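You operate a simulated robot arm through the tools that you are given. There is no shell and no other tool. Be economical: measure what you need, move in short steps, check, and stop when the job is done.

Carry out the task below with a simulated robot arm. There is one attempt and no reset: what you move stays moved.

TASK
Give the tester's wheel nipple 3 shots of grease and brush the end deck's rust off.
Fine: the green pump sits on the nipple; stand it in its rest after. Use the black wire brush and put it back. Set down upright: black deck wire brush. What is to be rubbed or washed off counts as gone when no trace of it is left.

The check looks at the end state, three seconds after you hand in, the way a careful person would. Anything else that was tipped, shoved, dropped, spilled or broken makes it a failure.

THE ROBOT
A 6-joint arm with a two-finger parallel gripper on a trunk, on a base that drives. Base frame: it is fixed to the floor where the robot stands at the start and does not move with it; the origin is under the middle of the robot, x ahead of it, y to its left, z up. Units: cm, rad, N and s.
With the tool pointing down near the work surface it reaches from about 30 to 70 cm from the robot's upright axis, wherever it stands. Its first joint turns from -2.897 to 2.897 rad. Places, roughly: black deck wire brush [75, -100, 75]; pump rest on the lamp bench [70, -260, 80]; rust on the end deck [110, -30, 40]; wheel grease nipple [70, -10, 50]. Payload 4.1 kg.
The TCP is the grasp point between the finger pads, 2.3 cm short of the fingertips. In the tool frame z runs along the fingers and y along their closing line. Largest opening 9.4 cm; finger width 3.8, thickness 1; the body of the gripper, 5.4 by 9.6 cm, starts 3.9 cm behind the TCP.
Orientation is that of the tool frame in the base frame, as a unit quaternion [w, x, y, z]. With the fingers straight down and closing along the base's y, the tool's x points along the base's -x, its y along +y and its z along -z.

THE INTERFACE
- The arm moves only by the tool step_arm. Its argument "steps" is text: rows parted by semicolons, each of 7 numbers parted by spaces: the shift along the tool's x, y, z in units of 30 mm (1.0 is 30 mm), then the turn, a rotation vector about the tool's x, y, z in units of 6 degrees (1.0 is 6 degrees), then the closure, from 0 (fully open) to 1 (shut). In form: x y z wx wy wz claw; .... A call has 1 to 8 rows; each row shifts and turns the commanded pose from where the row before left it, along the tool's axes as they then stand. A call with a number of a shift or a turn outside -1 to 1 is refused whole. A row lasts 0.2 s, in which the tool goes at most 5 cm and 0.15 rad; a call with a longer step from one row to the next is refused whole, and so is a gripper value outside its range. Where a pose cannot be reached the arm comes as near as it can. A force on the tool above 50 N (or 10 N above the force at the start of the call, whichever is more), or a blocked arm, ends the call early, and 0.2 s more pass. Each finger travels about 4.5 cm/s and halts on what it meets, pressing with about 31 N; the grip force reading is that of the motor and also rises with nothing between the fingers. The clock runs only during rows and for 0.2 s after the last one: add rows that do not move to give the fingers time. It gives the time, the measured TCP pose, the force on the tool (base axes), the opening and the grip force at its end, in the units of the frame above (readings bear some noise), with the torque about the TCP (base axes, N m) and any sound that the robot's microphone picked up, and new pictures: "pictures" is both (left out), scene, wrist or none.
- Cameras (640 x 400 px; columns grow to the right, rows downward): "scene" is now at [0.67, 12.29, 122.96]; the picture's right is [-0.56, -0.83, 0.00], its down [-0.61, 0.42, -0.68] and it looks along [0.56, -0.38, -0.74] (base axes); focal length 255 px, centre (320, 200). "wrist" rides on the gripper at [8.6, 1.6, -7.4] in the tool frame; the picture's right is [-0.18, 0.98, 0.00], its down [-0.58, -0.11, -0.81] and it looks along [-0.79, -0.15, 0.59] (tool axes); focal length 243 px, centre (320, 200). There is no depth. A picture from a camera that has moved, and an enlarged one, comes with that camera's place and axes in the base frame and with its lens.
- slide_trunk(by): slides the trunk up (or, below 0, down) by that many cm; the arm and the scene camera ride with it, the base frame stays. It gives what a move gives, with no picture.
- drive_base(legs): drives the robot by 1 to 6 legs, each [ahead, turn to the left] in cm and rad, along the robot's own axes; the way and the turn of a leg run together, so that a leg with both is an arc; at most 150 cm and 3.142 rad a leg. The arm and the cameras ride along, it lands a little off, and it stops where it bumps. It gives what a move gives, and a new picture of the scene camera.
- head_to(pan, tilt): turns the head with the scene camera to pan (to the left, within 2.705 rad either way) and tilt (down, from -0.506 to 1.204), counted from straight ahead of the robot. It gives what a move gives, and a new picture of the scene camera.
- enlarge(camera, box): a new picture of the part [left, top, right, bottom] of that camera's present view, enlarged. It takes no simulated time.
- close_job(): hands the job in; it is judged then, once.

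Work in short steps. Places have to be worked out from the pictures, the camera data and where the tool is seen: move nearer, look again, correct. Check each grasp and each placing, and mend what went wrong. You have 120 turns and 260 pictures in all, those below and enlarged ones among them. Open the gripper and draw the arm clear of the work before you hand the job in, unless the task says otherwise; then end with one line.

The tools are called after "Emit:" as a command line: name --argument value ..., lists and objects as JSON in quotes. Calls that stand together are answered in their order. step_arm: Moves the arm, as the interface text tells. Its arguments: {"type":"object","properties":{"steps":{"type":"string"},"pictures":{"type":"string","enum":["both","scene","wrist","none"]}},"required":["steps"]} The other tools are called the same way: slide_trunk (by) slides the trunk up or down; drive_base (legs) drives the base; head_to (pan, tilt) turns the head that bears the scene camera; enlarge (camera, box) takes an enlarged picture of a part of a camera's view; close_job () hands the job in.

At the start:

```text
clock: 0.0
ee_pos: [46.04, -13.72, 66.77]
tool_rot: [0.0, 0.0, 1.0, 0.0]
ft_force: [-0.8, -0.2, 0.6]
wrist_torque: [-0.01, 0.02, 0.01]
width: 9.4
finger_force: 0.1
trunk travel left (down, up): [-20.0, 39.0]
robot x, y, heading: [0.1, 0.06, 0.001]
head pan, tilt: [-0.6, 0.829]
```

scene: 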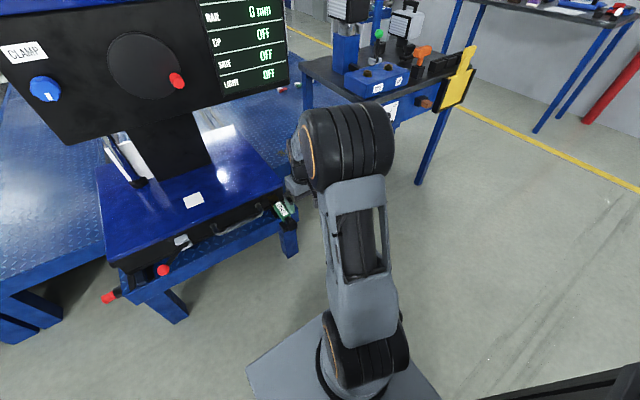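
wrist: 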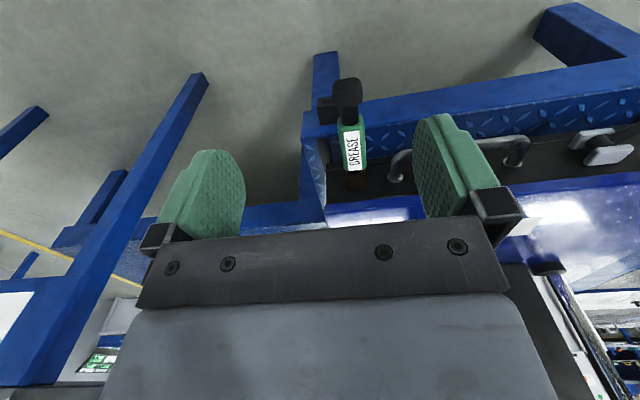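

The green grease pump shows in the wrist view, on the front of the tester. I'll enlarge both views to understand it.

Emit:
enlarge --camera "wrist" --box '[260, 40, 480, 220]'

Emit:
enlarge --camera "scene" --box '[90, 130, 330, 320]'

Emit:
enlarge --camera "scene" --box '[280, 0, 500, 140]'

```text
2.22 times, centred on (370, 130) of wrist
camera zoom: at [37.25, -12.15, 74.11], right [0.18, 0.98, 0.0], down [0.58, -0.11, 0.81], along [0.79, -0.15, -0.59], focal length 539 px, centre (209, 356)
```

zoom: 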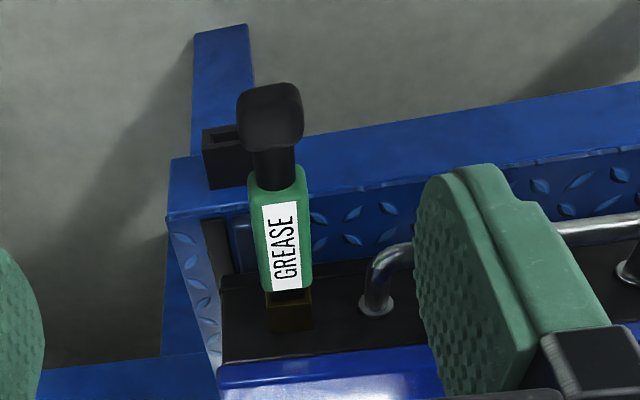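

```text
2.11 times, centred on (210, 225) of scene
camera zoom: at [0.67, 12.29, 122.96], right [-0.56, -0.83, 0.0], down [-0.61, 0.42, -0.68], along [0.56, -0.38, -0.74], focal length 538 px, centre (552, 147)
```

zoom: 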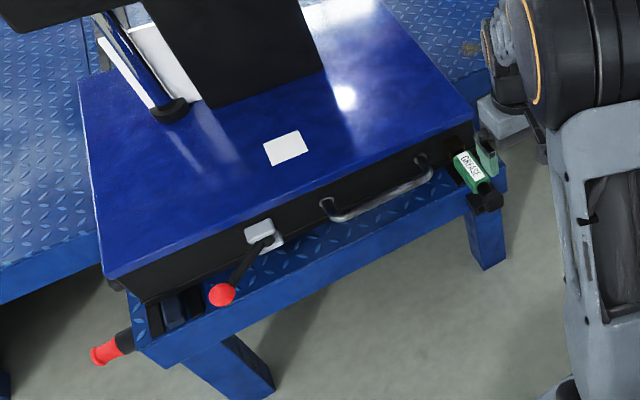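

```text
2.86 times, centred on (390, 70) of scene
camera zoom: at [0.67, 12.29, 122.96], right [-0.56, -0.83, 0.0], down [-0.61, 0.42, -0.68], along [0.56, -0.38, -0.74], focal length 730 px, centre (120, 571)
```

zoom: 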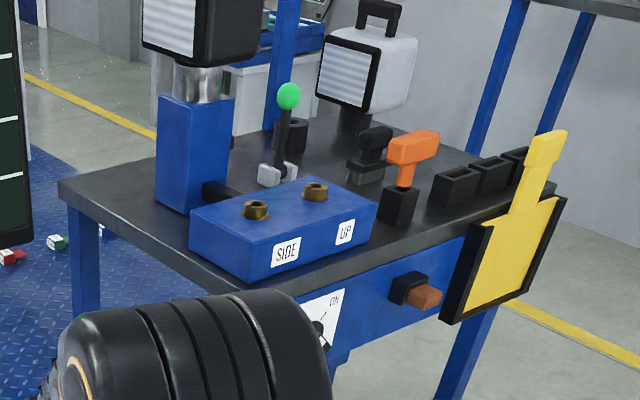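

The pump appears to lie on a front-facing nipple near (65,-12,47). I'll turn the head to survey the end deck, the bench with the black brush and the lamp bench.

Emit:
head_to --pan -0.35 --tilt 0.6

Emit:
head_to --pan -1.1 --tilt 0.3

```text
clock: 0.8
ee_pos: [46.12, -13.76, 66.73]
tool_rot: [0.0, 0.0, 1.0, 0.0]
ft_force: [0.3, -0.1, 0.4]
wrist_torque: [0.02, -0.02, 0.0]
width: 9.38
finger_force: 0.1
trunk travel left (down, up): [-20.0, 39.0]
robot x, y, heading: [0.01, -0.08, 0.001]
head pan, tilt: [-0.351, 0.6]
camera scene: at [2.43, 13.73, 124.88], right [-0.34, -0.94, 0.0], down [-0.53, 0.19, -0.82], along [0.77, -0.28, -0.57], focal length 255 px, centre (320, 200)
```

scene: 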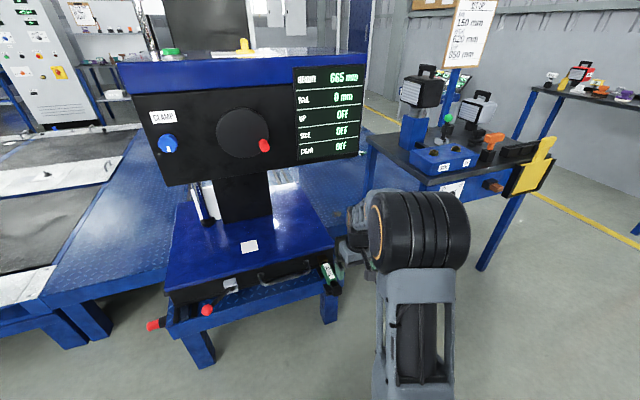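

```text
clock: 1.9
ee_pos: [46.04, -13.7, 66.73]
tool_rot: [0.001, 0.0, 1.0, 0.0]
ft_force: [-0.1, -0.2, -0.7]
wrist_torque: [0.02, -0.01, 0.02]
width: 9.41
finger_force: 0.1
trunk travel left (down, up): [-20.0, 39.0]
robot x, y, heading: [0.42, -0.08, 0.001]
head pan, tilt: [-1.1, 0.3]
camera scene: at [-1.63, 8.46, 127.63], right [-0.89, -0.45, 0.0], down [-0.13, 0.26, -0.96], along [0.43, -0.85, -0.3], focal length 255 px, centre (320, 200)
```

scene: 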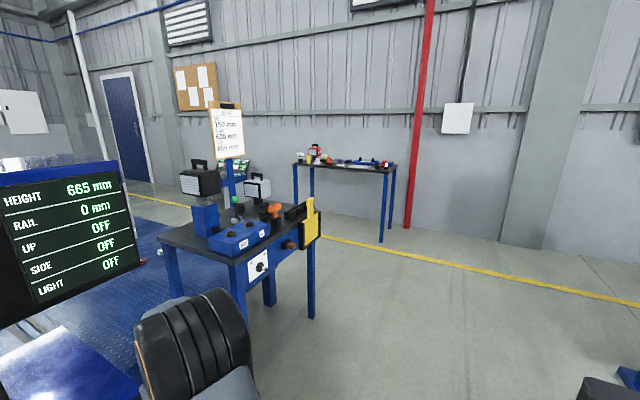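

I'll enlarge the far bench and the near bench.

Emit:
enlarge --camera "scene" --box '[285, 135, 405, 210]'

Emit:
enlarge --camera "scene" --box '[160, 150, 330, 270]'

```text
5.33 times, centred on (345, 172) of scene
camera zoom: at [-1.63, 8.46, 127.63], right [-0.89, -0.45, 0.0], down [-0.13, 0.26, -0.96], along [0.43, -0.85, -0.3], focal length 1362 px, centre (187, 347)
```

zoom: 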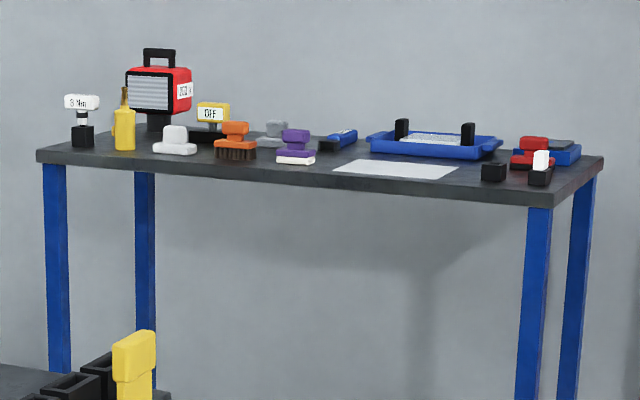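

```text
3.33 times, centred on (245, 210) of scene
camera zoom: at [-1.63, 8.46, 127.63], right [-0.89, -0.45, 0.0], down [-0.13, 0.26, -0.96], along [0.43, -0.85, -0.3], focal length 851 px, centre (570, 167)
```

zoom: 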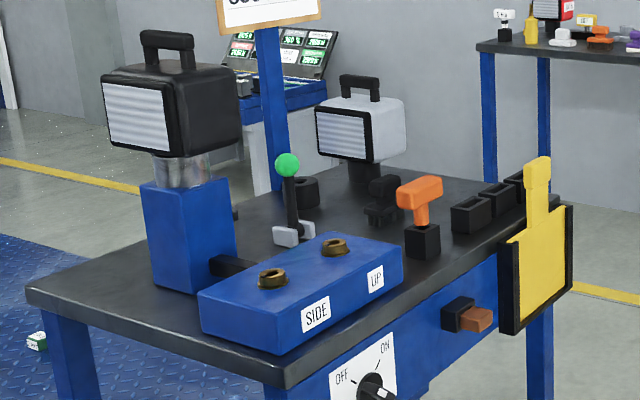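

The empty black socket on the far bench at about (66,-260,79) matches the pump rest. I'll back off a little and pitch the tool to horizontal so I can look at and press the pump along its axis.

Emit:
drive_base --legs '[[-14, 0]]'

Emit:
step_arm --steps "0 0 0 0 -1 0 0;0 0 0 0 -1 0 0;0 0 0 0 -1 0 0;0 0 0 0 -1 0 0;0 0 0 0 -1 0 0;0 0 0 0 -1 0 0;0 0 0 0 -1 0 0;0 0 0 0 -1 0 0" --pictures "wrist"

```text
clock: 3.2
ee_pos: [32.27, -13.81, 66.68]
tool_rot: [0.0, 0.0, 1.0, 0.0]
ft_force: [0.2, 0.4, 0.6]
wrist_torque: [-0.03, 0.01, 0.0]
width: 9.41
finger_force: 0.0
trunk travel left (down, up): [-20.0, 39.0]
robot x, y, heading: [-13.83, 0.18, -0.001]
head pan, tilt: [-1.1, 0.3]
camera scene: at [-15.39, 8.47, 127.63], right [-0.89, -0.45, 0.0], down [-0.13, 0.26, -0.96], along [0.43, -0.85, -0.3], focal length 255 px, centre (320, 200)
```

scene: 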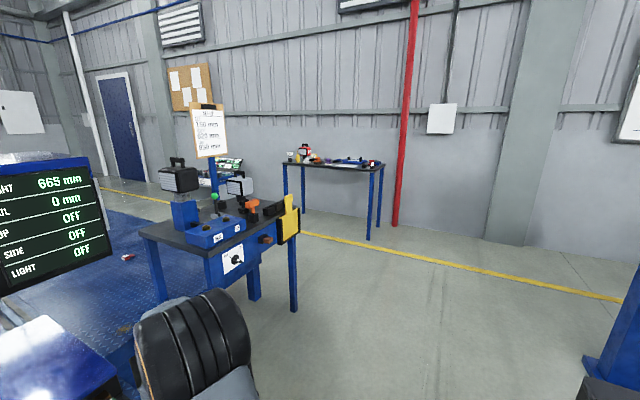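

```text
clock: 5.0
ee_pos: [32.28, -13.76, 66.76]
tool_rot: [0.407, 0.001, 0.913, -0.001]
ft_force: [0.1, 0.1, 0.3]
wrist_torque: [-0.04, -0.01, 0.02]
width: 9.41
finger_force: 0.1
trunk travel left (down, up): [-20.0, 39.0]
robot x, y, heading: [-13.44, -0.1, -0.008]
head pan, tilt: [-1.1, 0.3]
camera wrist: at [20.73, -12.16, 65.22], right [0.13, 0.98, 0.14], down [-0.21, -0.11, 0.97], along [0.97, -0.15, 0.19], focal length 243 px, centre (320, 200)
```

wrist: 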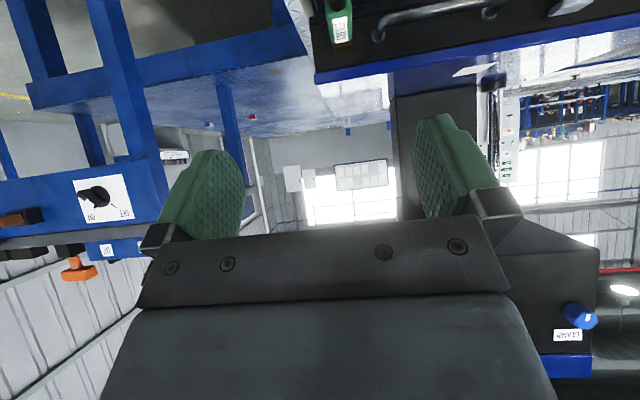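

I'll lower straight down about 18 cm at this pitch for a closer view of the pump.

Emit:
step_arm --steps "0.743 0 0.669 0 0 0 0;0.743 0 0.669 0 0 0 0;0.743 0 0.669 0 0 0 0;0.743 0 0.669 0 0 0 0;0.743 0 0.669 0 0 0 0;0.743 0 0.669 0 0 0 0" --pictures "wrist"

Emit:
enlarge --camera "wrist" --box '[260, 20, 480, 220]'

```text
clock: 6.4
ee_pos: [34.54, -15.9, 51.4]
tool_rot: [0.404, 0.001, 0.915, 0.008]
ft_force: [0.4, 0.3, 1.5]
wrist_torque: [-0.03, -0.03, -0.01]
width: 9.4
finger_force: 0.0
out of reach, approached as far as the arm can: row 4, 5, 6
trunk travel left (down, up): [-20.0, 39.0]
robot x, y, heading: [-13.8, 0.12, -0.0]
head pan, tilt: [-1.1, 0.3]
camera wrist: at [23.07, -14.31, 49.97], right [0.12, 0.98, 0.15], down [-0.21, -0.12, 0.97], along [0.97, -0.15, 0.19], focal length 243 px, centre (320, 200)
```

wrist: 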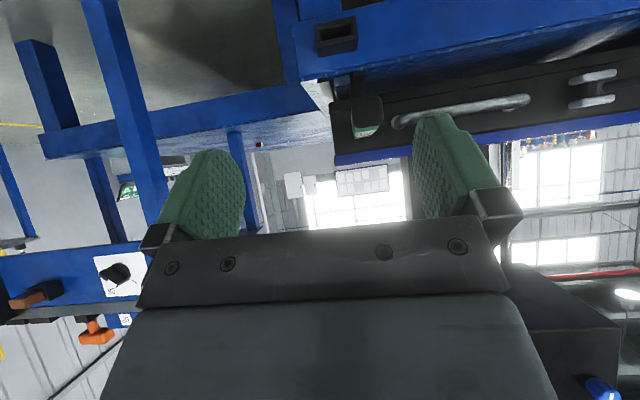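

```text
2.00 times, centred on (370, 120) of wrist
camera zoom: at [23.07, -14.31, 49.97], right [0.12, 0.98, 0.15], down [-0.21, -0.12, 0.97], along [0.97, -0.15, 0.19], focal length 485 px, centre (220, 360)
```

zoom: 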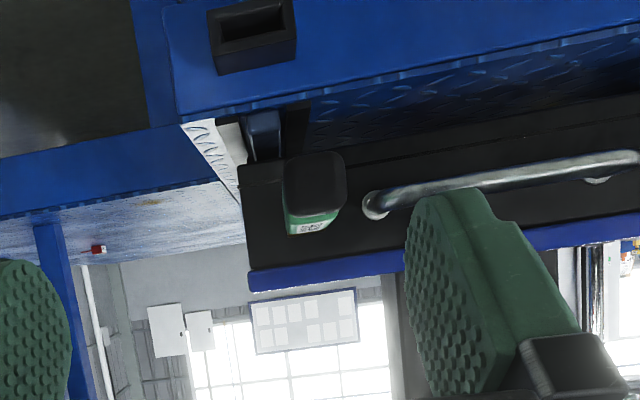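

The pump head is at about (53,-11.8,46) with the pump axis near-horizontal along x. I'll move forward a bit, centre in y and finish the pitch.

Emit:
step_arm --steps "-0.669 0.45 0.743 0 0 0 0;-0.669 0.45 0.743 0 0 0 0;-0.3 0.4 0.36 0 -1 0 0;0 0 0 0 -1 0 0;0 0 0 0 -1 0 0;0 0 0 0 -1 0 0;0 0 0 0 -1 0 0;0 0 0 0 -1 0 0" --pictures "wrist"

```text
clock: 8.2
ee_pos: [47.21, -17.45, 54.74]
tool_rot: [0.669, 0.002, 0.743, 0.009]
ft_force: [-0.1, -0.3, 0.4]
wrist_torque: [0.02, -0.01, -0.01]
width: 9.39
finger_force: 0.1
out of reach, approached as far as the arm can: row 3, 4, 5, 6, 7, 8
trunk travel left (down, up): [-20.0, 39.0]
robot x, y, heading: [-13.89, 0.12, -0.003]
head pan, tilt: [-1.1, 0.3]
camera wrist: at [38.73, -15.83, 46.85], right [0.01, 0.98, 0.2], down [-0.74, -0.12, 0.66], along [0.67, -0.16, 0.72], focal length 243 px, centre (320, 200)
```

wrist: 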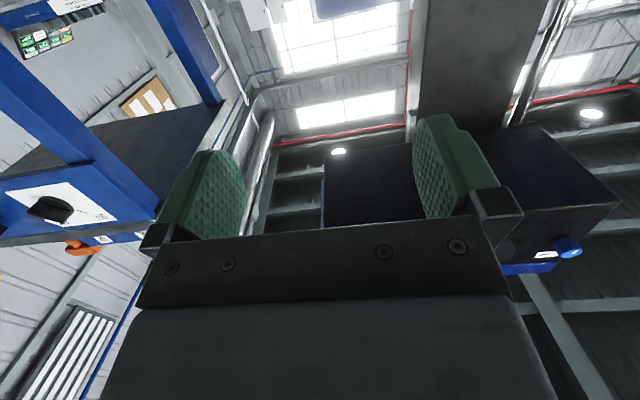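

The tool is nearly horizontal but the arm is too high/close. The trunk can go down, so I'll lower it 9 cm rather than folding the arm.

Emit:
slide_trunk --by -9

Emit:
step_arm --steps "0 0 0 0 0 0 0" --pictures "wrist"

```text
clock: 9.4
ee_pos: [47.27, -17.52, 45.66]
tool_rot: [0.668, 0.003, 0.744, 0.008]
ft_force: [-0.2, -1.1, 0.2]
wrist_torque: [0.01, 0.03, -0.01]
width: 9.41
finger_force: 0.0
trunk travel left (down, up): [-11.0, 48.0]
robot x, y, heading: [-13.87, -0.01, 0.001]
head pan, tilt: [-1.1, 0.3]
```

```text
clock: 9.8
ee_pos: [47.17, -17.49, 45.76]
tool_rot: [0.668, 0.003, 0.744, 0.008]
ft_force: [-0.5, -0.9, -0.2]
wrist_torque: [-0.02, 0.02, 0.01]
width: 9.42
finger_force: 0.1
trunk travel left (down, up): [-11.0, 48.0]
robot x, y, heading: [-13.99, 0.48, -0.005]
head pan, tilt: [-1.1, 0.3]
camera wrist: at [38.7, -15.81, 37.83], right [0.01, 0.98, 0.2], down [-0.74, -0.12, 0.66], along [0.67, -0.16, 0.72], focal length 243 px, centre (320, 200)
```

wrist: 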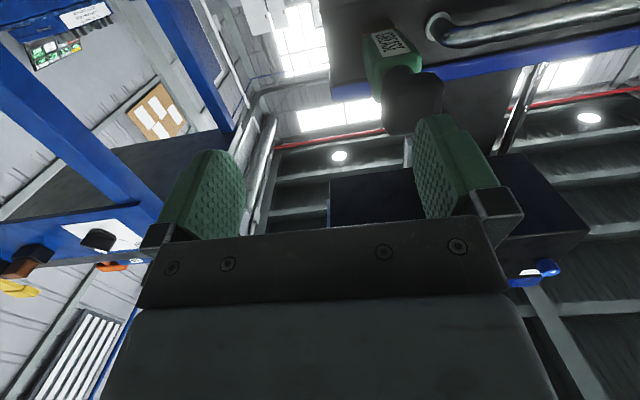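

The pump head is to the left at about (53,-11.8,45.8). I'll back off slightly, close the fingers, shift left to line up and level the tool.

Emit:
step_arm --steps "0 0 -0.6 0 -1 0 1;0 0.6 0 0 0 0 1;0 0.7 0 0 0 0 1;0 0.6 0 0 0 0 1;0 0 0 0 0 0 1;0 0 0 0 0 0 1" --pictures "wrist"

```text
clock: 11.2
ee_pos: [48.57, -15.0, 47.38]
tool_rot: [0.706, 0.008, 0.708, 0.016]
ft_force: [-0.1, 0.1, 0.0]
wrist_torque: [0.03, 0.0, 0.01]
width: 0.02
finger_force: 31.0
out of reach, approached as far as the arm can: row 1, 2, 3, 4
trunk travel left (down, up): [-11.0, 48.0]
robot x, y, heading: [-14.03, -0.11, -0.004]
head pan, tilt: [-1.1, 0.3]
camera wrist: at [40.82, -13.24, 38.76], right [-0.01, 0.98, 0.22], down [-0.8, -0.14, 0.58], along [0.6, -0.17, 0.79], focal length 243 px, centre (320, 200)
```

wrist: 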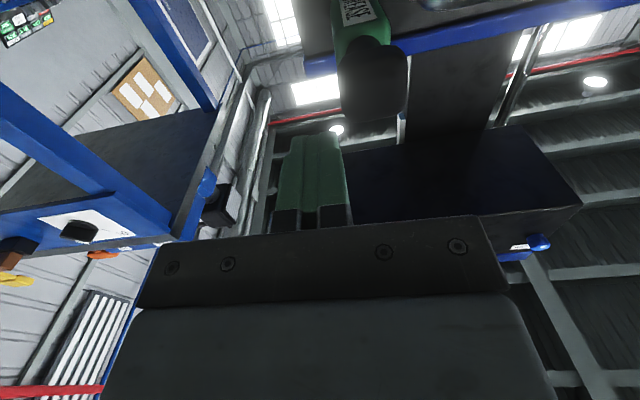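

The arm is still folded at its limit; I'll drive back 12 cm more to give it room, then realign.

Emit:
drive_base --legs '[[-12, 0]]'

Emit:
step_arm --steps "0 0.5 0.5 0 0 0 1;0 0.5 0.5 0 0 0 1;0.3 0 0.5 0 0 0 1;0 0 0.5 0 0 0 1;0 0 0 0 0 0 1" --pictures "wrist"

```text
clock: 12.5
ee_pos: [36.38, -15.02, 47.39]
tool_rot: [0.706, 0.007, 0.708, 0.016]
ft_force: [-0.1, -0.6, 0.8]
wrist_torque: [0.01, 0.0, 0.0]
width: 0.01
finger_force: 31.0
trunk travel left (down, up): [-11.0, 48.0]
robot x, y, heading: [-25.72, 0.04, -0.003]
head pan, tilt: [-1.1, 0.3]
camera scene: at [-27.49, 8.49, 118.63], right [-0.89, -0.45, 0.0], down [-0.13, 0.26, -0.96], along [0.43, -0.85, -0.3], focal length 255 px, centre (320, 200)
```

scene: 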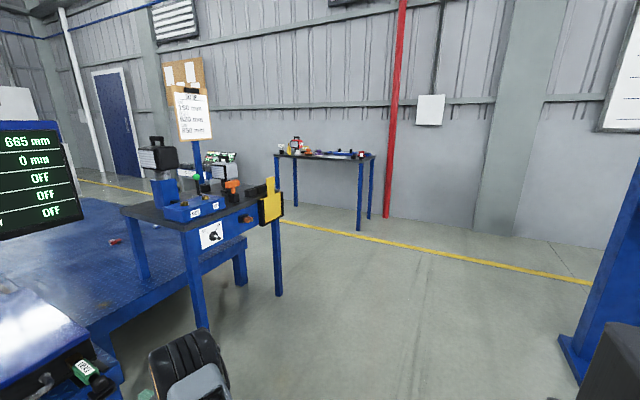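

```text
clock: 13.7
ee_pos: [42.48, -12.07, 46.71]
tool_rot: [0.706, 0.009, 0.708, 0.015]
ft_force: [0.0, 0.2, -1.1]
wrist_torque: [0.02, -0.02, -0.01]
width: 0.0
finger_force: 31.5
trunk travel left (down, up): [-11.0, 48.0]
robot x, y, heading: [-25.99, -0.16, -0.005]
head pan, tilt: [-1.1, 0.3]
camera wrist: at [34.69, -10.31, 38.0], right [-0.01, 0.98, 0.22], down [-0.8, -0.14, 0.58], along [0.6, -0.17, 0.79], focal length 243 px, centre (320, 200)
```

wrist: 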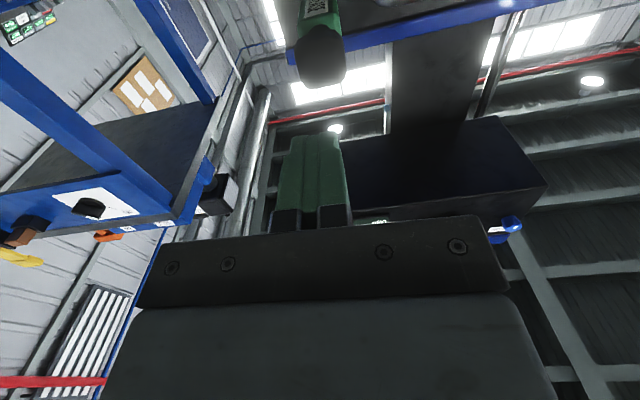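

Aligned in y. I'll turn the head to watch the pump and fingertips.

Emit:
head_to --pan -0.35 --tilt 0.75

Emit:
enlarge --camera "scene" --box '[200, 80, 400, 240]'

```text
clock: 14.8
ee_pos: [42.42, -12.15, 46.66]
tool_rot: [0.706, 0.008, 0.708, 0.015]
ft_force: [-0.6, -0.1, -1.2]
wrist_torque: [-0.03, 0.0, -0.03]
width: 0.0
finger_force: 31.3
trunk travel left (down, up): [-11.0, 48.0]
robot x, y, heading: [-25.88, -0.0, -0.005]
head pan, tilt: [-0.351, 0.75]
camera scene: at [-23.93, 13.95, 114.6], right [-0.35, -0.94, 0.0], down [-0.64, 0.24, -0.73], along [0.69, -0.25, -0.68], focal length 255 px, centre (320, 200)
```

scene: 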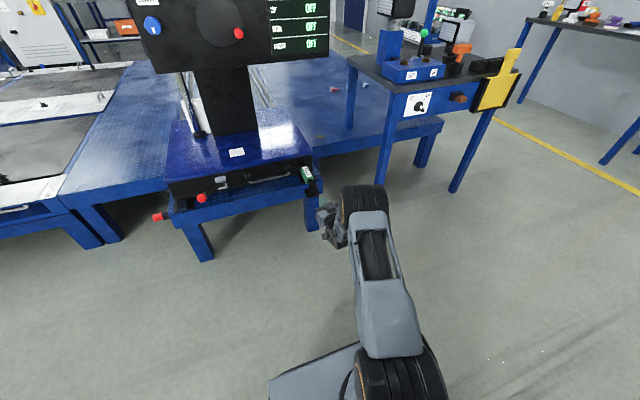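

```text
2.50 times, centred on (300, 160) of scene
camera zoom: at [-23.93, 13.95, 114.6], right [-0.35, -0.94, 0.0], down [-0.64, 0.24, -0.73], along [0.69, -0.25, -0.68], focal length 638 px, centre (370, 300)
```

zoom: 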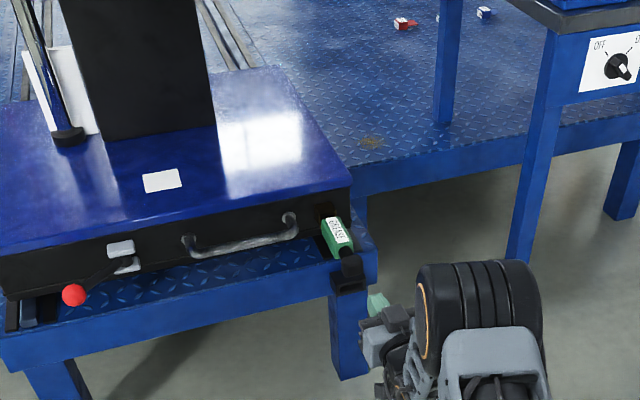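

Clear view. Now I advance toward the plunger head, slowly near contact.

Emit:
step_arm --steps "0.2 0 0.8 0 0 0 1;0 0 0.8 0 0 0 1;0 0 0.2 0 0 0 1;0 0 0.2 0 0 0 1;0 0 0.2 0 0 0 1" --pictures "both"

Emit:
enlarge --camera "scene" --box '[270, 130, 370, 210]'

```text
clock: 16.0
ee_pos: [48.97, -11.84, 45.96]
tool_rot: [0.705, 0.007, 0.709, 0.016]
ft_force: [-0.6, -0.6, -0.8]
wrist_torque: [-0.03, -0.01, 0.0]
width: 0.01
finger_force: 30.7
trunk travel left (down, up): [-11.0, 48.0]
robot x, y, heading: [-25.85, 0.0, -0.004]
head pan, tilt: [-0.351, 0.75]
camera scene: at [-23.93, 13.95, 114.59], right [-0.35, -0.94, 0.0], down [-0.64, 0.24, -0.73], along [0.69, -0.25, -0.68], focal length 255 px, centre (320, 200)
camera wrist: at [41.25, -10.14, 37.41], right [-0.01, 0.98, 0.22], down [-0.8, -0.14, 0.58], along [0.6, -0.17, 0.78], focal length 243 px, centre (320, 200)
```

scene: 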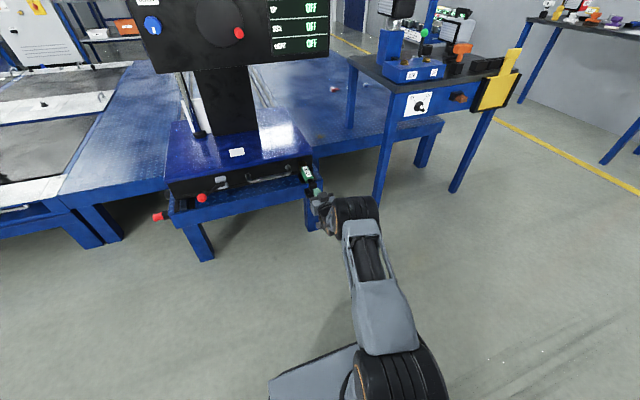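
wrist: 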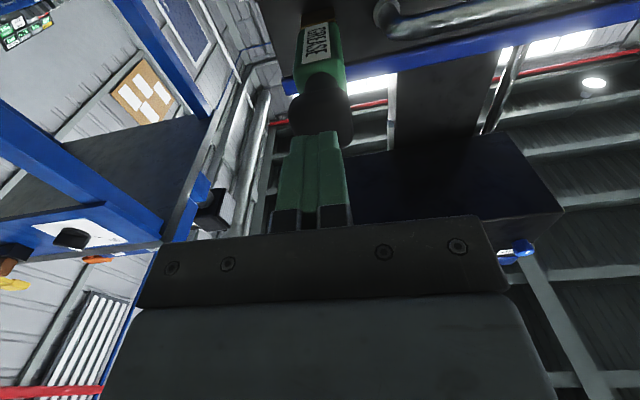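

```text
5.00 times, centred on (320, 170) of scene
camera zoom: at [-23.93, 13.95, 114.59], right [-0.35, -0.94, 0.0], down [-0.64, 0.24, -0.73], along [0.69, -0.25, -0.68], focal length 1277 px, centre (320, 350)
```

zoom: 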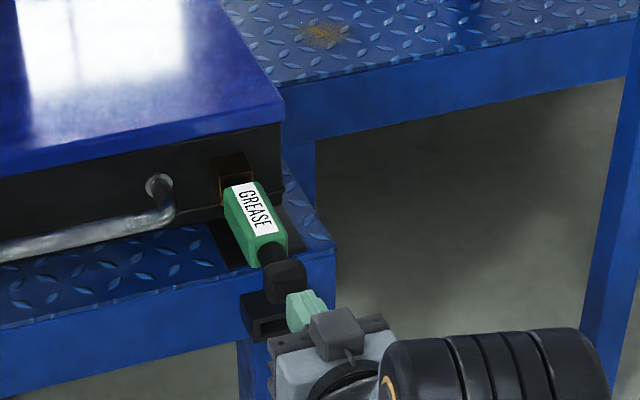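

The fingertips are just short of the head and in line. I'll press forward gently.

Emit:
step_arm --steps "0 0 0.2 0 0 0 1;0 0 0.2 0 0 0 1;0 0 0.2 0 0 0 1;0 0 0.2 0 0 0 1" --pictures "wrist"

```text
clock: 17.0
ee_pos: [51.35, -11.8, 46.12]
tool_rot: [0.706, 0.008, 0.708, 0.016]
ft_force: [-3.2, -1.5, 0.1]
wrist_torque: [0.0, -0.04, -0.05]
width: 0.0
finger_force: 30.6
trunk travel left (down, up): [-11.0, 48.0]
robot x, y, heading: [-25.95, 0.32, -0.004]
head pan, tilt: [-0.351, 0.75]
camera wrist: at [43.68, -10.04, 37.32], right [-0.01, 0.98, 0.22], down [-0.8, -0.14, 0.58], along [0.6, -0.17, 0.79], focal length 243 px, centre (320, 200)
```

wrist: 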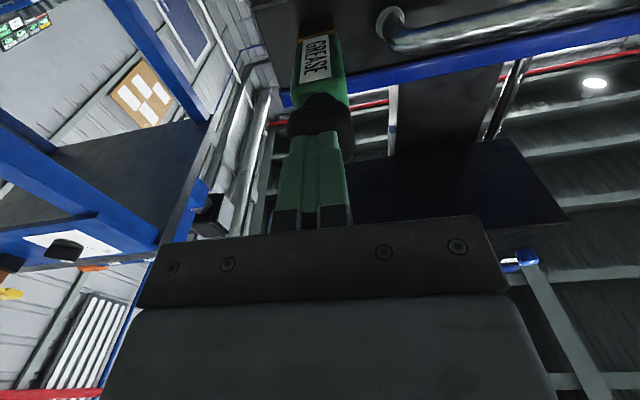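

Light contact (about 3 N). I'll continue pushing to move the plunger, listening for a sound.

Emit:
step_arm --steps "0 0 0.1 0 0 0 1;0 0 0.1 0 0 0 1;0 0 0.1 0 0 0 1;0 0 0.1 0 0 0 1;0 0 0.1 0 0 0 1" --pictures "wrist"

```text
clock: 18.2
ee_pos: [52.76, -11.99, 46.07]
tool_rot: [0.706, 0.009, 0.708, 0.015]
ft_force: [-36.3, 0.5, 4.5]
wrist_torque: [0.0, -0.79, -0.04]
width: 0.0
finger_force: 31.2
trunk travel left (down, up): [-11.0, 48.0]
robot x, y, heading: [-25.85, 0.25, -0.004]
head pan, tilt: [-0.351, 0.75]
heard: click
camera wrist: at [45.01, -10.16, 37.37], right [-0.01, 0.98, 0.22], down [-0.8, -0.14, 0.58], along [0.6, -0.17, 0.79], focal length 243 px, centre (320, 200)
```

wrist: 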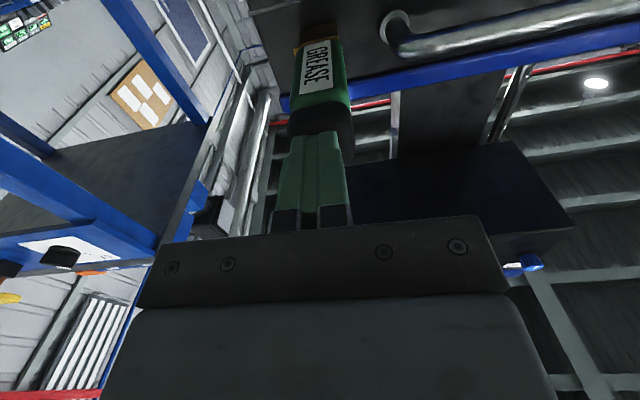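

One click = one shot, with 36 N at the end of stroke. Backing off fully so the plunger can return.

Emit:
step_arm --steps "0 0 -0.3 0 0 0 1;0 0 -0.4 0 0 0 1;0 0 -0.3 0 0 0 1;0 0 0 0 0 0 1;0 0 0 0 0 0 1" --pictures "wrist"

```text
clock: 19.4
ee_pos: [49.87, -11.72, 45.97]
tool_rot: [0.706, 0.008, 0.708, 0.015]
ft_force: [-0.1, 0.8, -0.3]
wrist_torque: [0.02, 0.01, -0.01]
width: 0.01
finger_force: 30.7
trunk travel left (down, up): [-11.0, 48.0]
robot x, y, heading: [-25.85, -0.27, -0.005]
head pan, tilt: [-0.351, 0.75]
camera wrist: at [42.19, -10.12, 37.36], right [-0.01, 0.98, 0.22], down [-0.8, -0.14, 0.58], along [0.6, -0.17, 0.79], focal length 243 px, centre (320, 200)
```

wrist: 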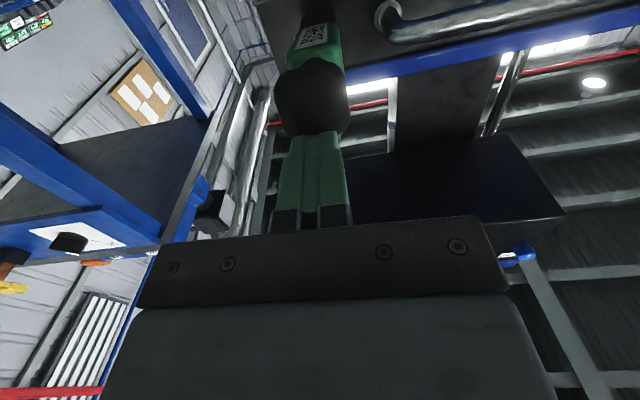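

The pump looks changed (a different label side). Checking in the scene view.

Emit:
enlarge --camera "scene" --box '[270, 130, 370, 210]'

Emit:
enlarge --camera "wrist" --box '[230, 0, 410, 140]'

```text
5.00 times, centred on (320, 170) of scene
camera zoom: at [-23.93, 13.95, 114.59], right [-0.35, -0.94, 0.0], down [-0.64, 0.24, -0.73], along [0.69, -0.25, -0.68], focal length 1277 px, centre (320, 350)
```

zoom: 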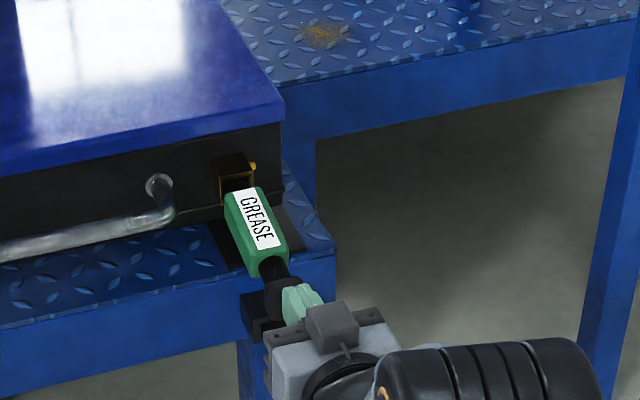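

```text
2.86 times, centred on (320, 70) of wrist
camera zoom: at [42.19, -10.12, 37.36], right [-0.01, 0.98, 0.22], down [-0.8, -0.14, 0.58], along [0.6, -0.17, 0.79], focal length 693 px, centre (320, 571)
```

zoom: 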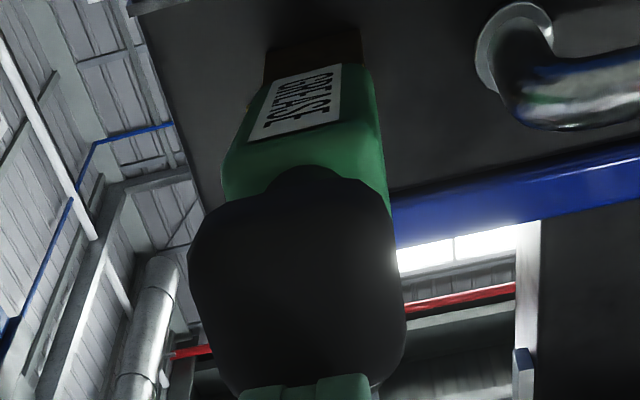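

The pump seems to have slid out a few mm with the spring return; some grease shows at the nipple. I'll press again, which also reseats it.

Emit:
step_arm --steps "0 0 0.2 0 0 0 1;0 0 0.2 0 0 0 1;0 0 0.2 0 0 0 1;0 0 0.1 0 0 0 1;0 0 0.1 0 0 0 1" --pictures "none"

Emit:
enlarge --camera "scene" --box '[270, 130, 370, 210]'

```text
clock: 20.6
ee_pos: [52.14, -11.89, 45.94]
tool_rot: [0.706, 0.008, 0.708, 0.016]
ft_force: [-11.1, -0.7, 5.0]
wrist_torque: [-0.01, -0.09, -0.07]
width: 0.0
finger_force: 31.3
trunk travel left (down, up): [-11.0, 48.0]
robot x, y, heading: [-25.71, -0.03, -0.002]
head pan, tilt: [-0.351, 0.75]
heard: click
```

```text
5.00 times, centred on (320, 170) of scene
camera zoom: at [-24.02, 13.96, 114.6], right [-0.35, -0.94, 0.0], down [-0.64, 0.24, -0.73], along [0.69, -0.25, -0.68], focal length 1277 px, centre (320, 350)
```

zoom: 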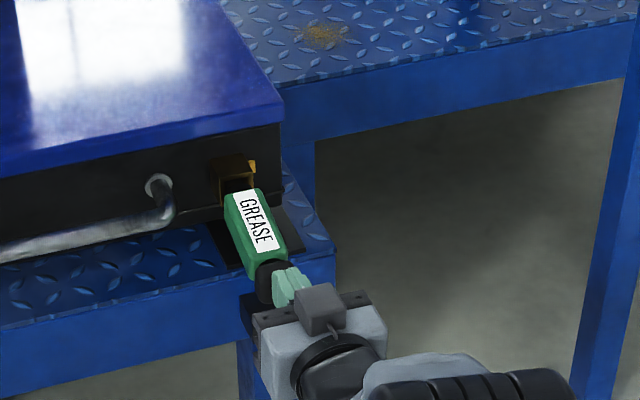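

A second click. I want a close look at the gold bit by the socket to know whether grease is going in.

Emit:
enlarge --camera "scene" --box '[295, 150, 335, 195]'

Emit:
enlarge --camera "wrist" --box '[230, 0, 410, 140]'

```text
8.89 times, centred on (315, 172) of scene
camera zoom: at [-24.02, 13.96, 114.6], right [-0.35, -0.94, 0.0], down [-0.64, 0.24, -0.73], along [0.69, -0.25, -0.68], focal length 2270 px, centre (364, 444)
```

zoom: 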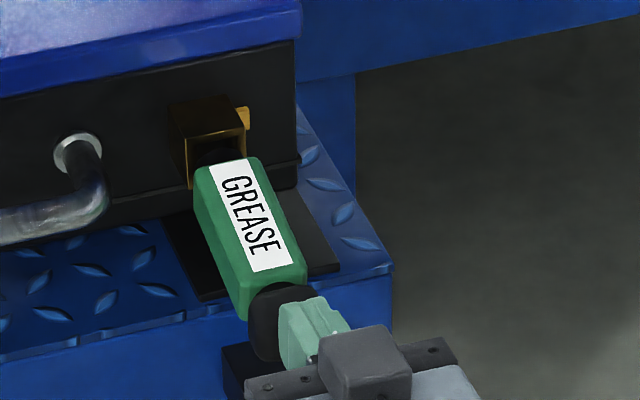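

```text
2.86 times, centred on (320, 70) of wrist
camera zoom: at [44.55, -10.04, 37.35], right [-0.01, 0.98, 0.22], down [-0.8, -0.14, 0.58], along [0.6, -0.17, 0.79], focal length 693 px, centre (320, 571)
```

zoom: 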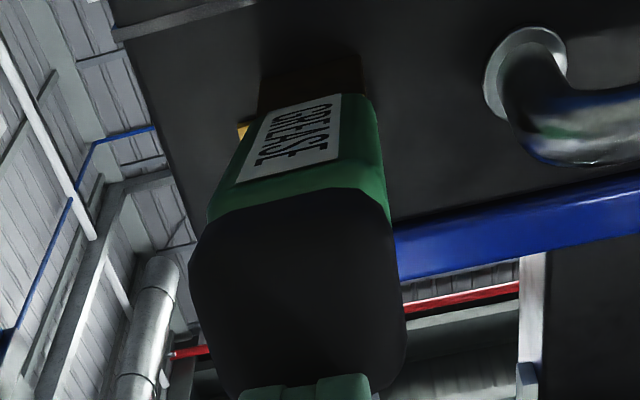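

The gold tab grew with the second shot, so shots are counting. I'll push a bit more to reseat the pump, then release very slowly.

Emit:
step_arm --steps "0 0 0.1 0 0 0 1;0 0 0.1 0 0 0 1;0 0 0 0 0 0 1" --pictures "none"

Emit:
enlarge --camera "scene" --box '[295, 150, 335, 195]'

```text
clock: 21.5
ee_pos: [52.48, -12.1, 45.74]
tool_rot: [0.705, 0.009, 0.709, 0.015]
ft_force: [-35.0, 1.4, 9.2]
wrist_torque: [0.08, -0.14, 0.14]
width: 0.0
finger_force: 30.7
trunk travel left (down, up): [-11.0, 48.0]
robot x, y, heading: [-25.87, -0.02, -0.005]
head pan, tilt: [-0.351, 0.75]
stopped in row 3: the force on the tool passed its limit (the readings are from after the stop); the commanded pose is now the measured one
```

```text
8.89 times, centred on (315, 172) of scene
camera zoom: at [-24.24, 13.97, 114.6], right [-0.35, -0.94, 0.0], down [-0.64, 0.24, -0.73], along [0.69, -0.25, -0.68], focal length 2270 px, centre (364, 444)
```

zoom: 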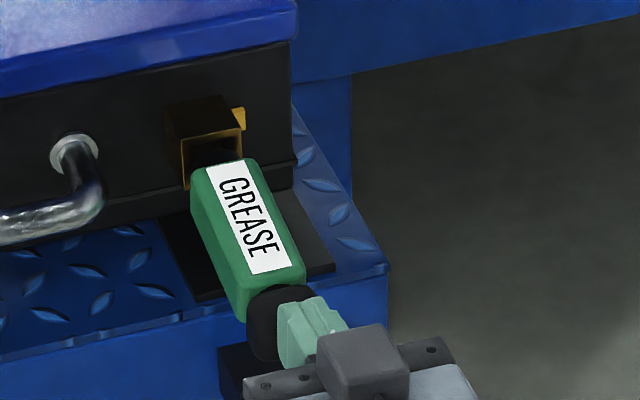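

Force 35 N, near seated. Releasing slowly and checking.

Emit:
step_arm --steps "0 0 -0.06 0 0 0 1;0 0 -0.06 0 0 0 1;0 0 -0.06 0 0 0 1;0 0 -0.06 0 0 0 1;0 0 -0.06 0 0 0 1;0 0 -0.06 0 0 0 1;0 0 -0.06 0 0 0 1;0 0 -0.06 0 0 0 1" --pictures "wrist"

Emit:
enlarge --camera "scene" --box '[295, 150, 335, 195]'

```text
clock: 23.3
ee_pos: [51.34, -11.86, 45.82]
tool_rot: [0.704, 0.008, 0.71, 0.015]
ft_force: [-3.4, 0.0, 1.9]
wrist_torque: [0.01, -0.04, -0.05]
width: 0.0
finger_force: 31.2
trunk travel left (down, up): [-11.0, 48.0]
robot x, y, heading: [-25.92, 0.01, -0.001]
head pan, tilt: [-0.351, 0.75]
camera wrist: at [43.48, -10.09, 37.13], right [-0.01, 0.98, 0.22], down [-0.8, -0.14, 0.58], along [0.6, -0.17, 0.78], focal length 243 px, centre (320, 200)
```

wrist: 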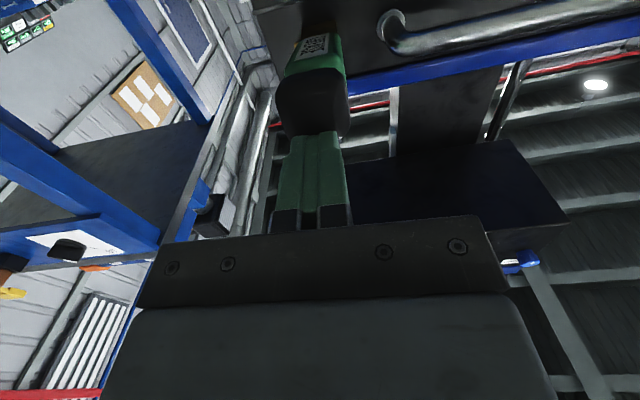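

```text
8.89 times, centred on (315, 172) of scene
camera zoom: at [-24.0, 13.95, 114.59], right [-0.35, -0.94, 0.0], down [-0.64, 0.24, -0.73], along [0.69, -0.25, -0.68], focal length 2270 px, centre (364, 444)
```

zoom: 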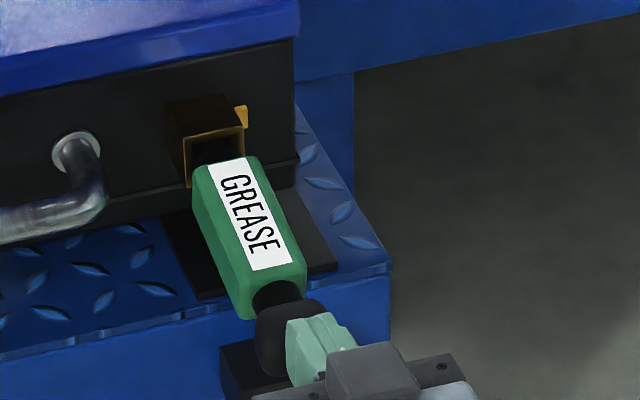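

Plunger is returning while the body stays. A little more release, then the third press.

Emit:
step_arm --steps "-0.05 0 -0.06 0 0 0 1;-0.05 0 -0.06 0 0 0 1;0 0 -0.06 0 0 0 1;0 0 0 0 0 0 1" --pictures "none"

Emit:
enlarge --camera "scene" --box '[295, 150, 335, 195]'

```text
clock: 24.3
ee_pos: [50.68, -11.81, 45.94]
tool_rot: [0.704, 0.009, 0.71, 0.015]
ft_force: [-1.8, -0.1, -0.7]
wrist_torque: [0.03, 0.01, -0.03]
width: 0.01
finger_force: 31.1
trunk travel left (down, up): [-11.0, 48.0]
robot x, y, heading: [-26.05, -0.28, -0.004]
head pan, tilt: [-0.351, 0.75]
```

```text
8.89 times, centred on (315, 172) of scene
camera zoom: at [-23.97, 13.95, 114.59], right [-0.35, -0.94, 0.0], down [-0.64, 0.24, -0.73], along [0.69, -0.25, -0.68], focal length 2270 px, centre (364, 444)
```

zoom: 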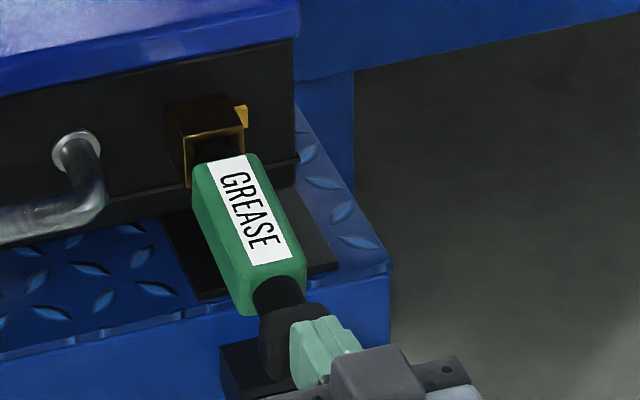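

Slight residual spring; one more small release then press the third shot.

Emit:
step_arm --steps "0 0 -0.06 0 0 0 1;0 0 -0.06 0 0 0 1;0 0 0 0 0 0 1;0 0 0.1 0 0 0 1;0 0 0.1 0 0 0 1;0 0 0.1 0 0 0 1;0 0 0.1 0 0 0 1;0 0 0.1 0 0 0 1" --pictures "none"

Emit:
enlarge --camera "scene" --box '[295, 150, 335, 195]'

```text
clock: 26.1
ee_pos: [51.57, -11.98, 46.08]
tool_rot: [0.704, 0.008, 0.71, 0.016]
ft_force: [-4.0, -0.8, 1.8]
wrist_torque: [-0.01, 0.0, -0.03]
width: 0.02
finger_force: 30.6
trunk travel left (down, up): [-11.0, 48.0]
robot x, y, heading: [-25.91, -0.12, -0.001]
head pan, tilt: [-0.351, 0.75]
heard: click
```

```text
8.89 times, centred on (315, 172) of scene
camera zoom: at [-24.0, 13.95, 114.6], right [-0.35, -0.94, 0.0], down [-0.64, 0.24, -0.73], along [0.69, -0.25, -0.68], focal length 2270 px, centre (364, 444)
```

zoom: 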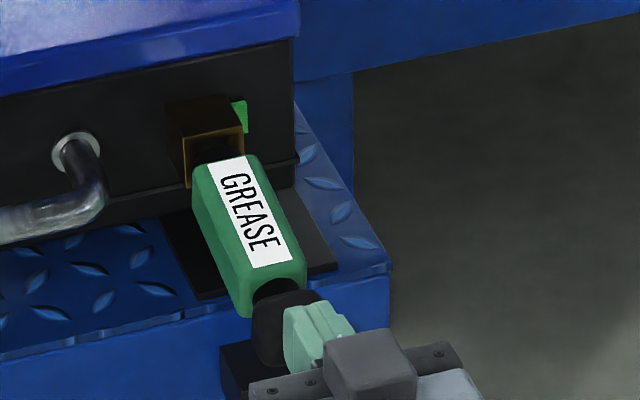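

The indicator turned green: three shots done. Now release slowly, back off, and open the fingers to grasp the head.

Emit:
step_arm --steps "0 0 -0.08 0 0 0 1;0 0 -0.08 0 0 0 1;0 0 -0.08 0 0 0 1;0 0 -0.08 0 0 0 1;0 0 -0.08 0 0 0 1;0 0 -0.4 0 0 0 1;0 0 -0.6 0 0 0 1;0 0 -0.3 0 0 0 0.2" --pictures "none"

Emit:
step_arm --steps "0 0 0 0 0 0 0;0 0 0 0 0 0 0;0 0 0 0 0 0 0;0 0 0 0 0 0 0;0 0 0 0 0 0 0" --pictures "wrist"

Emit:
enlarge --camera "scene" --box '[280, 145, 340, 215]'

```text
clock: 27.9
ee_pos: [46.61, -11.83, 45.98]
tool_rot: [0.704, 0.009, 0.71, 0.016]
ft_force: [0.1, 0.2, -0.5]
wrist_torque: [0.01, 0.01, -0.02]
width: 3.25
finger_force: 0.1
trunk travel left (down, up): [-11.0, 48.0]
robot x, y, heading: [-26.2, 0.01, -0.001]
head pan, tilt: [-0.351, 0.75]
```

```text
clock: 29.1
ee_pos: [46.61, -11.84, 45.91]
tool_rot: [0.704, 0.009, 0.71, 0.016]
ft_force: [0.7, 0.2, 0.2]
wrist_torque: [0.01, 0.01, -0.01]
width: 9.43
finger_force: 0.0
trunk travel left (down, up): [-11.0, 48.0]
robot x, y, heading: [-26.03, -0.1, -0.0]
head pan, tilt: [-0.351, 0.75]
camera wrist: at [38.95, -10.06, 37.38], right [-0.01, 0.98, 0.22], down [-0.8, -0.14, 0.58], along [0.6, -0.17, 0.78], focal length 243 px, centre (320, 200)
```

wrist: 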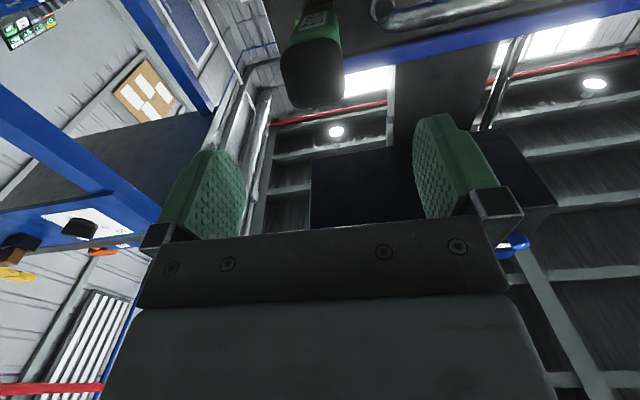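

```text
5.71 times, centred on (310, 180) of scene
camera zoom: at [-23.97, 13.95, 114.59], right [-0.35, -0.94, 0.0], down [-0.64, 0.24, -0.73], along [0.69, -0.25, -0.68], focal length 1459 px, centre (377, 314)
```

zoom: 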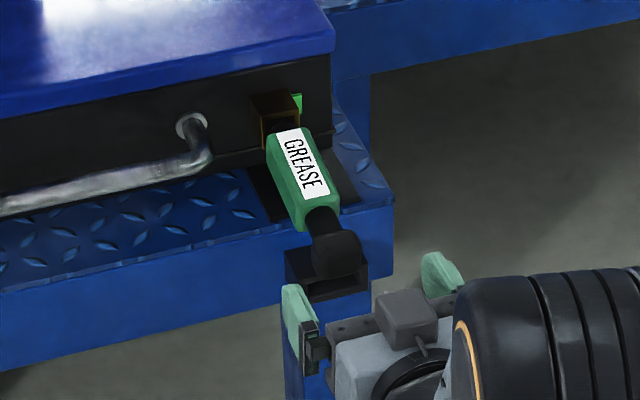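

The tail has sagged about 7°; head near (55,-11.8,44.3). I'll lower 2.3 cm, pitch the tool up 6° to match, then advance around the head.

Emit:
step_arm --steps "0.75 0 0 0 0 0 0;0 0 0 0 -1 0 0;0 0 0.8 0 0 0 0;0 0 0.8 0 0 0 0;0 0 0.2 0 0 0 0" --pictures "wrist"

Emit:
enlarge --camera "scene" --box '[280, 145, 340, 215]'

```text
clock: 30.3
ee_pos: [52.13, -12.18, 44.29]
tool_rot: [0.74, 0.007, 0.673, 0.017]
ft_force: [0.4, -0.4, -0.6]
wrist_torque: [-0.01, 0.02, 0.02]
width: 9.41
finger_force: 0.1
out of reach, approached as far as the arm can: row 3
trunk travel left (down, up): [-11.0, 48.0]
robot x, y, heading: [-25.67, -0.13, -0.004]
head pan, tilt: [-0.351, 0.75]
camera wrist: at [45.23, -10.37, 34.94], right [-0.03, 0.98, 0.22], down [-0.86, -0.14, 0.5], along [0.52, -0.17, 0.84], focal length 243 px, centre (320, 200)
```

wrist: 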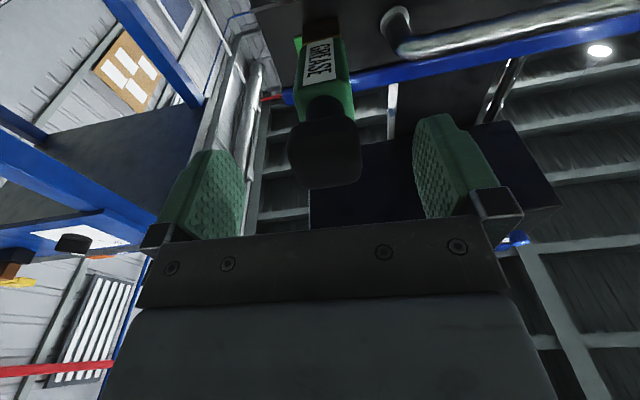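

```text
5.71 times, centred on (310, 180) of scene
camera zoom: at [-23.97, 13.95, 114.6], right [-0.35, -0.94, 0.0], down [-0.64, 0.24, -0.73], along [0.69, -0.25, -0.68], focal length 1459 px, centre (377, 314)
```

zoom: 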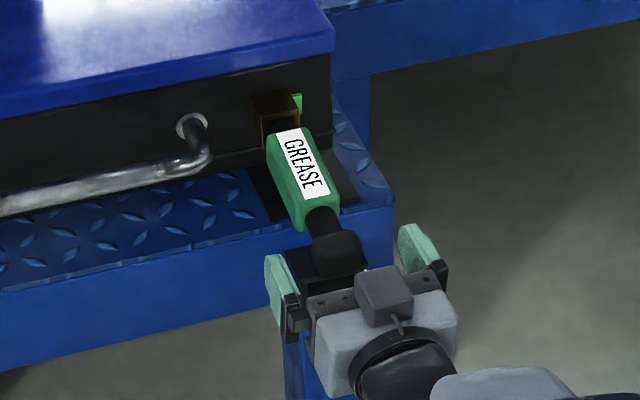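

Head is well centred between the fingers. Advance 2 cm and close.

Emit:
step_arm --steps "0 0 0.35 0 0 0 0;0 0 0.35 0 0 0 0;0 0 0 0 0 0 0.4;0 0 0 0 0 0 0.4;0 0 0 0 0 0 0.6;0 0 0 0 0 0 1;0 0 0 0 0 0 1;0 0 0 0 0 0 1" --pictures "wrist"

Emit:
enlarge --camera "scene" --box '[280, 145, 340, 215]'

```text
clock: 32.1
ee_pos: [54.12, -12.06, 44.52]
tool_rot: [0.74, 0.009, 0.672, 0.015]
ft_force: [-0.4, 0.4, 0.2]
wrist_torque: [-0.04, -0.07, 0.25]
width: 3.58
finger_force: 31.2
trunk travel left (down, up): [-11.0, 48.0]
robot x, y, heading: [-25.84, 0.08, 0.001]
head pan, tilt: [-0.351, 0.75]
camera wrist: at [47.29, -10.3, 35.23], right [-0.03, 0.98, 0.22], down [-0.86, -0.13, 0.5], along [0.51, -0.17, 0.84], focal length 243 px, centre (320, 200)
```

wrist: 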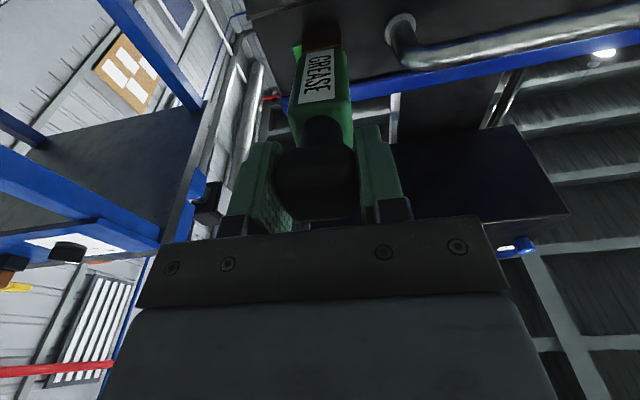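

```text
5.71 times, centred on (310, 180) of scene
camera zoom: at [-23.98, 13.96, 114.59], right [-0.35, -0.94, 0.0], down [-0.64, 0.24, -0.73], along [0.69, -0.25, -0.68], focal length 1459 px, centre (377, 314)
```

zoom: 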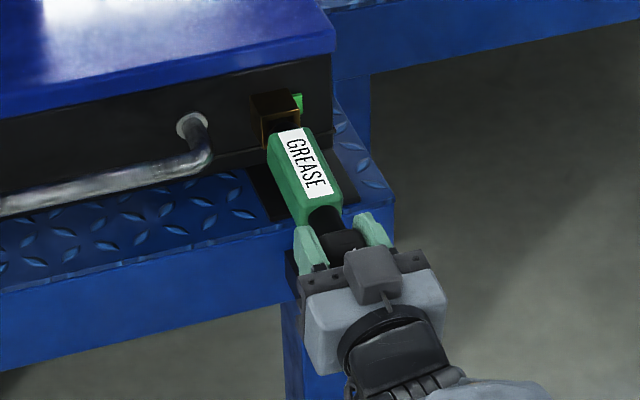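

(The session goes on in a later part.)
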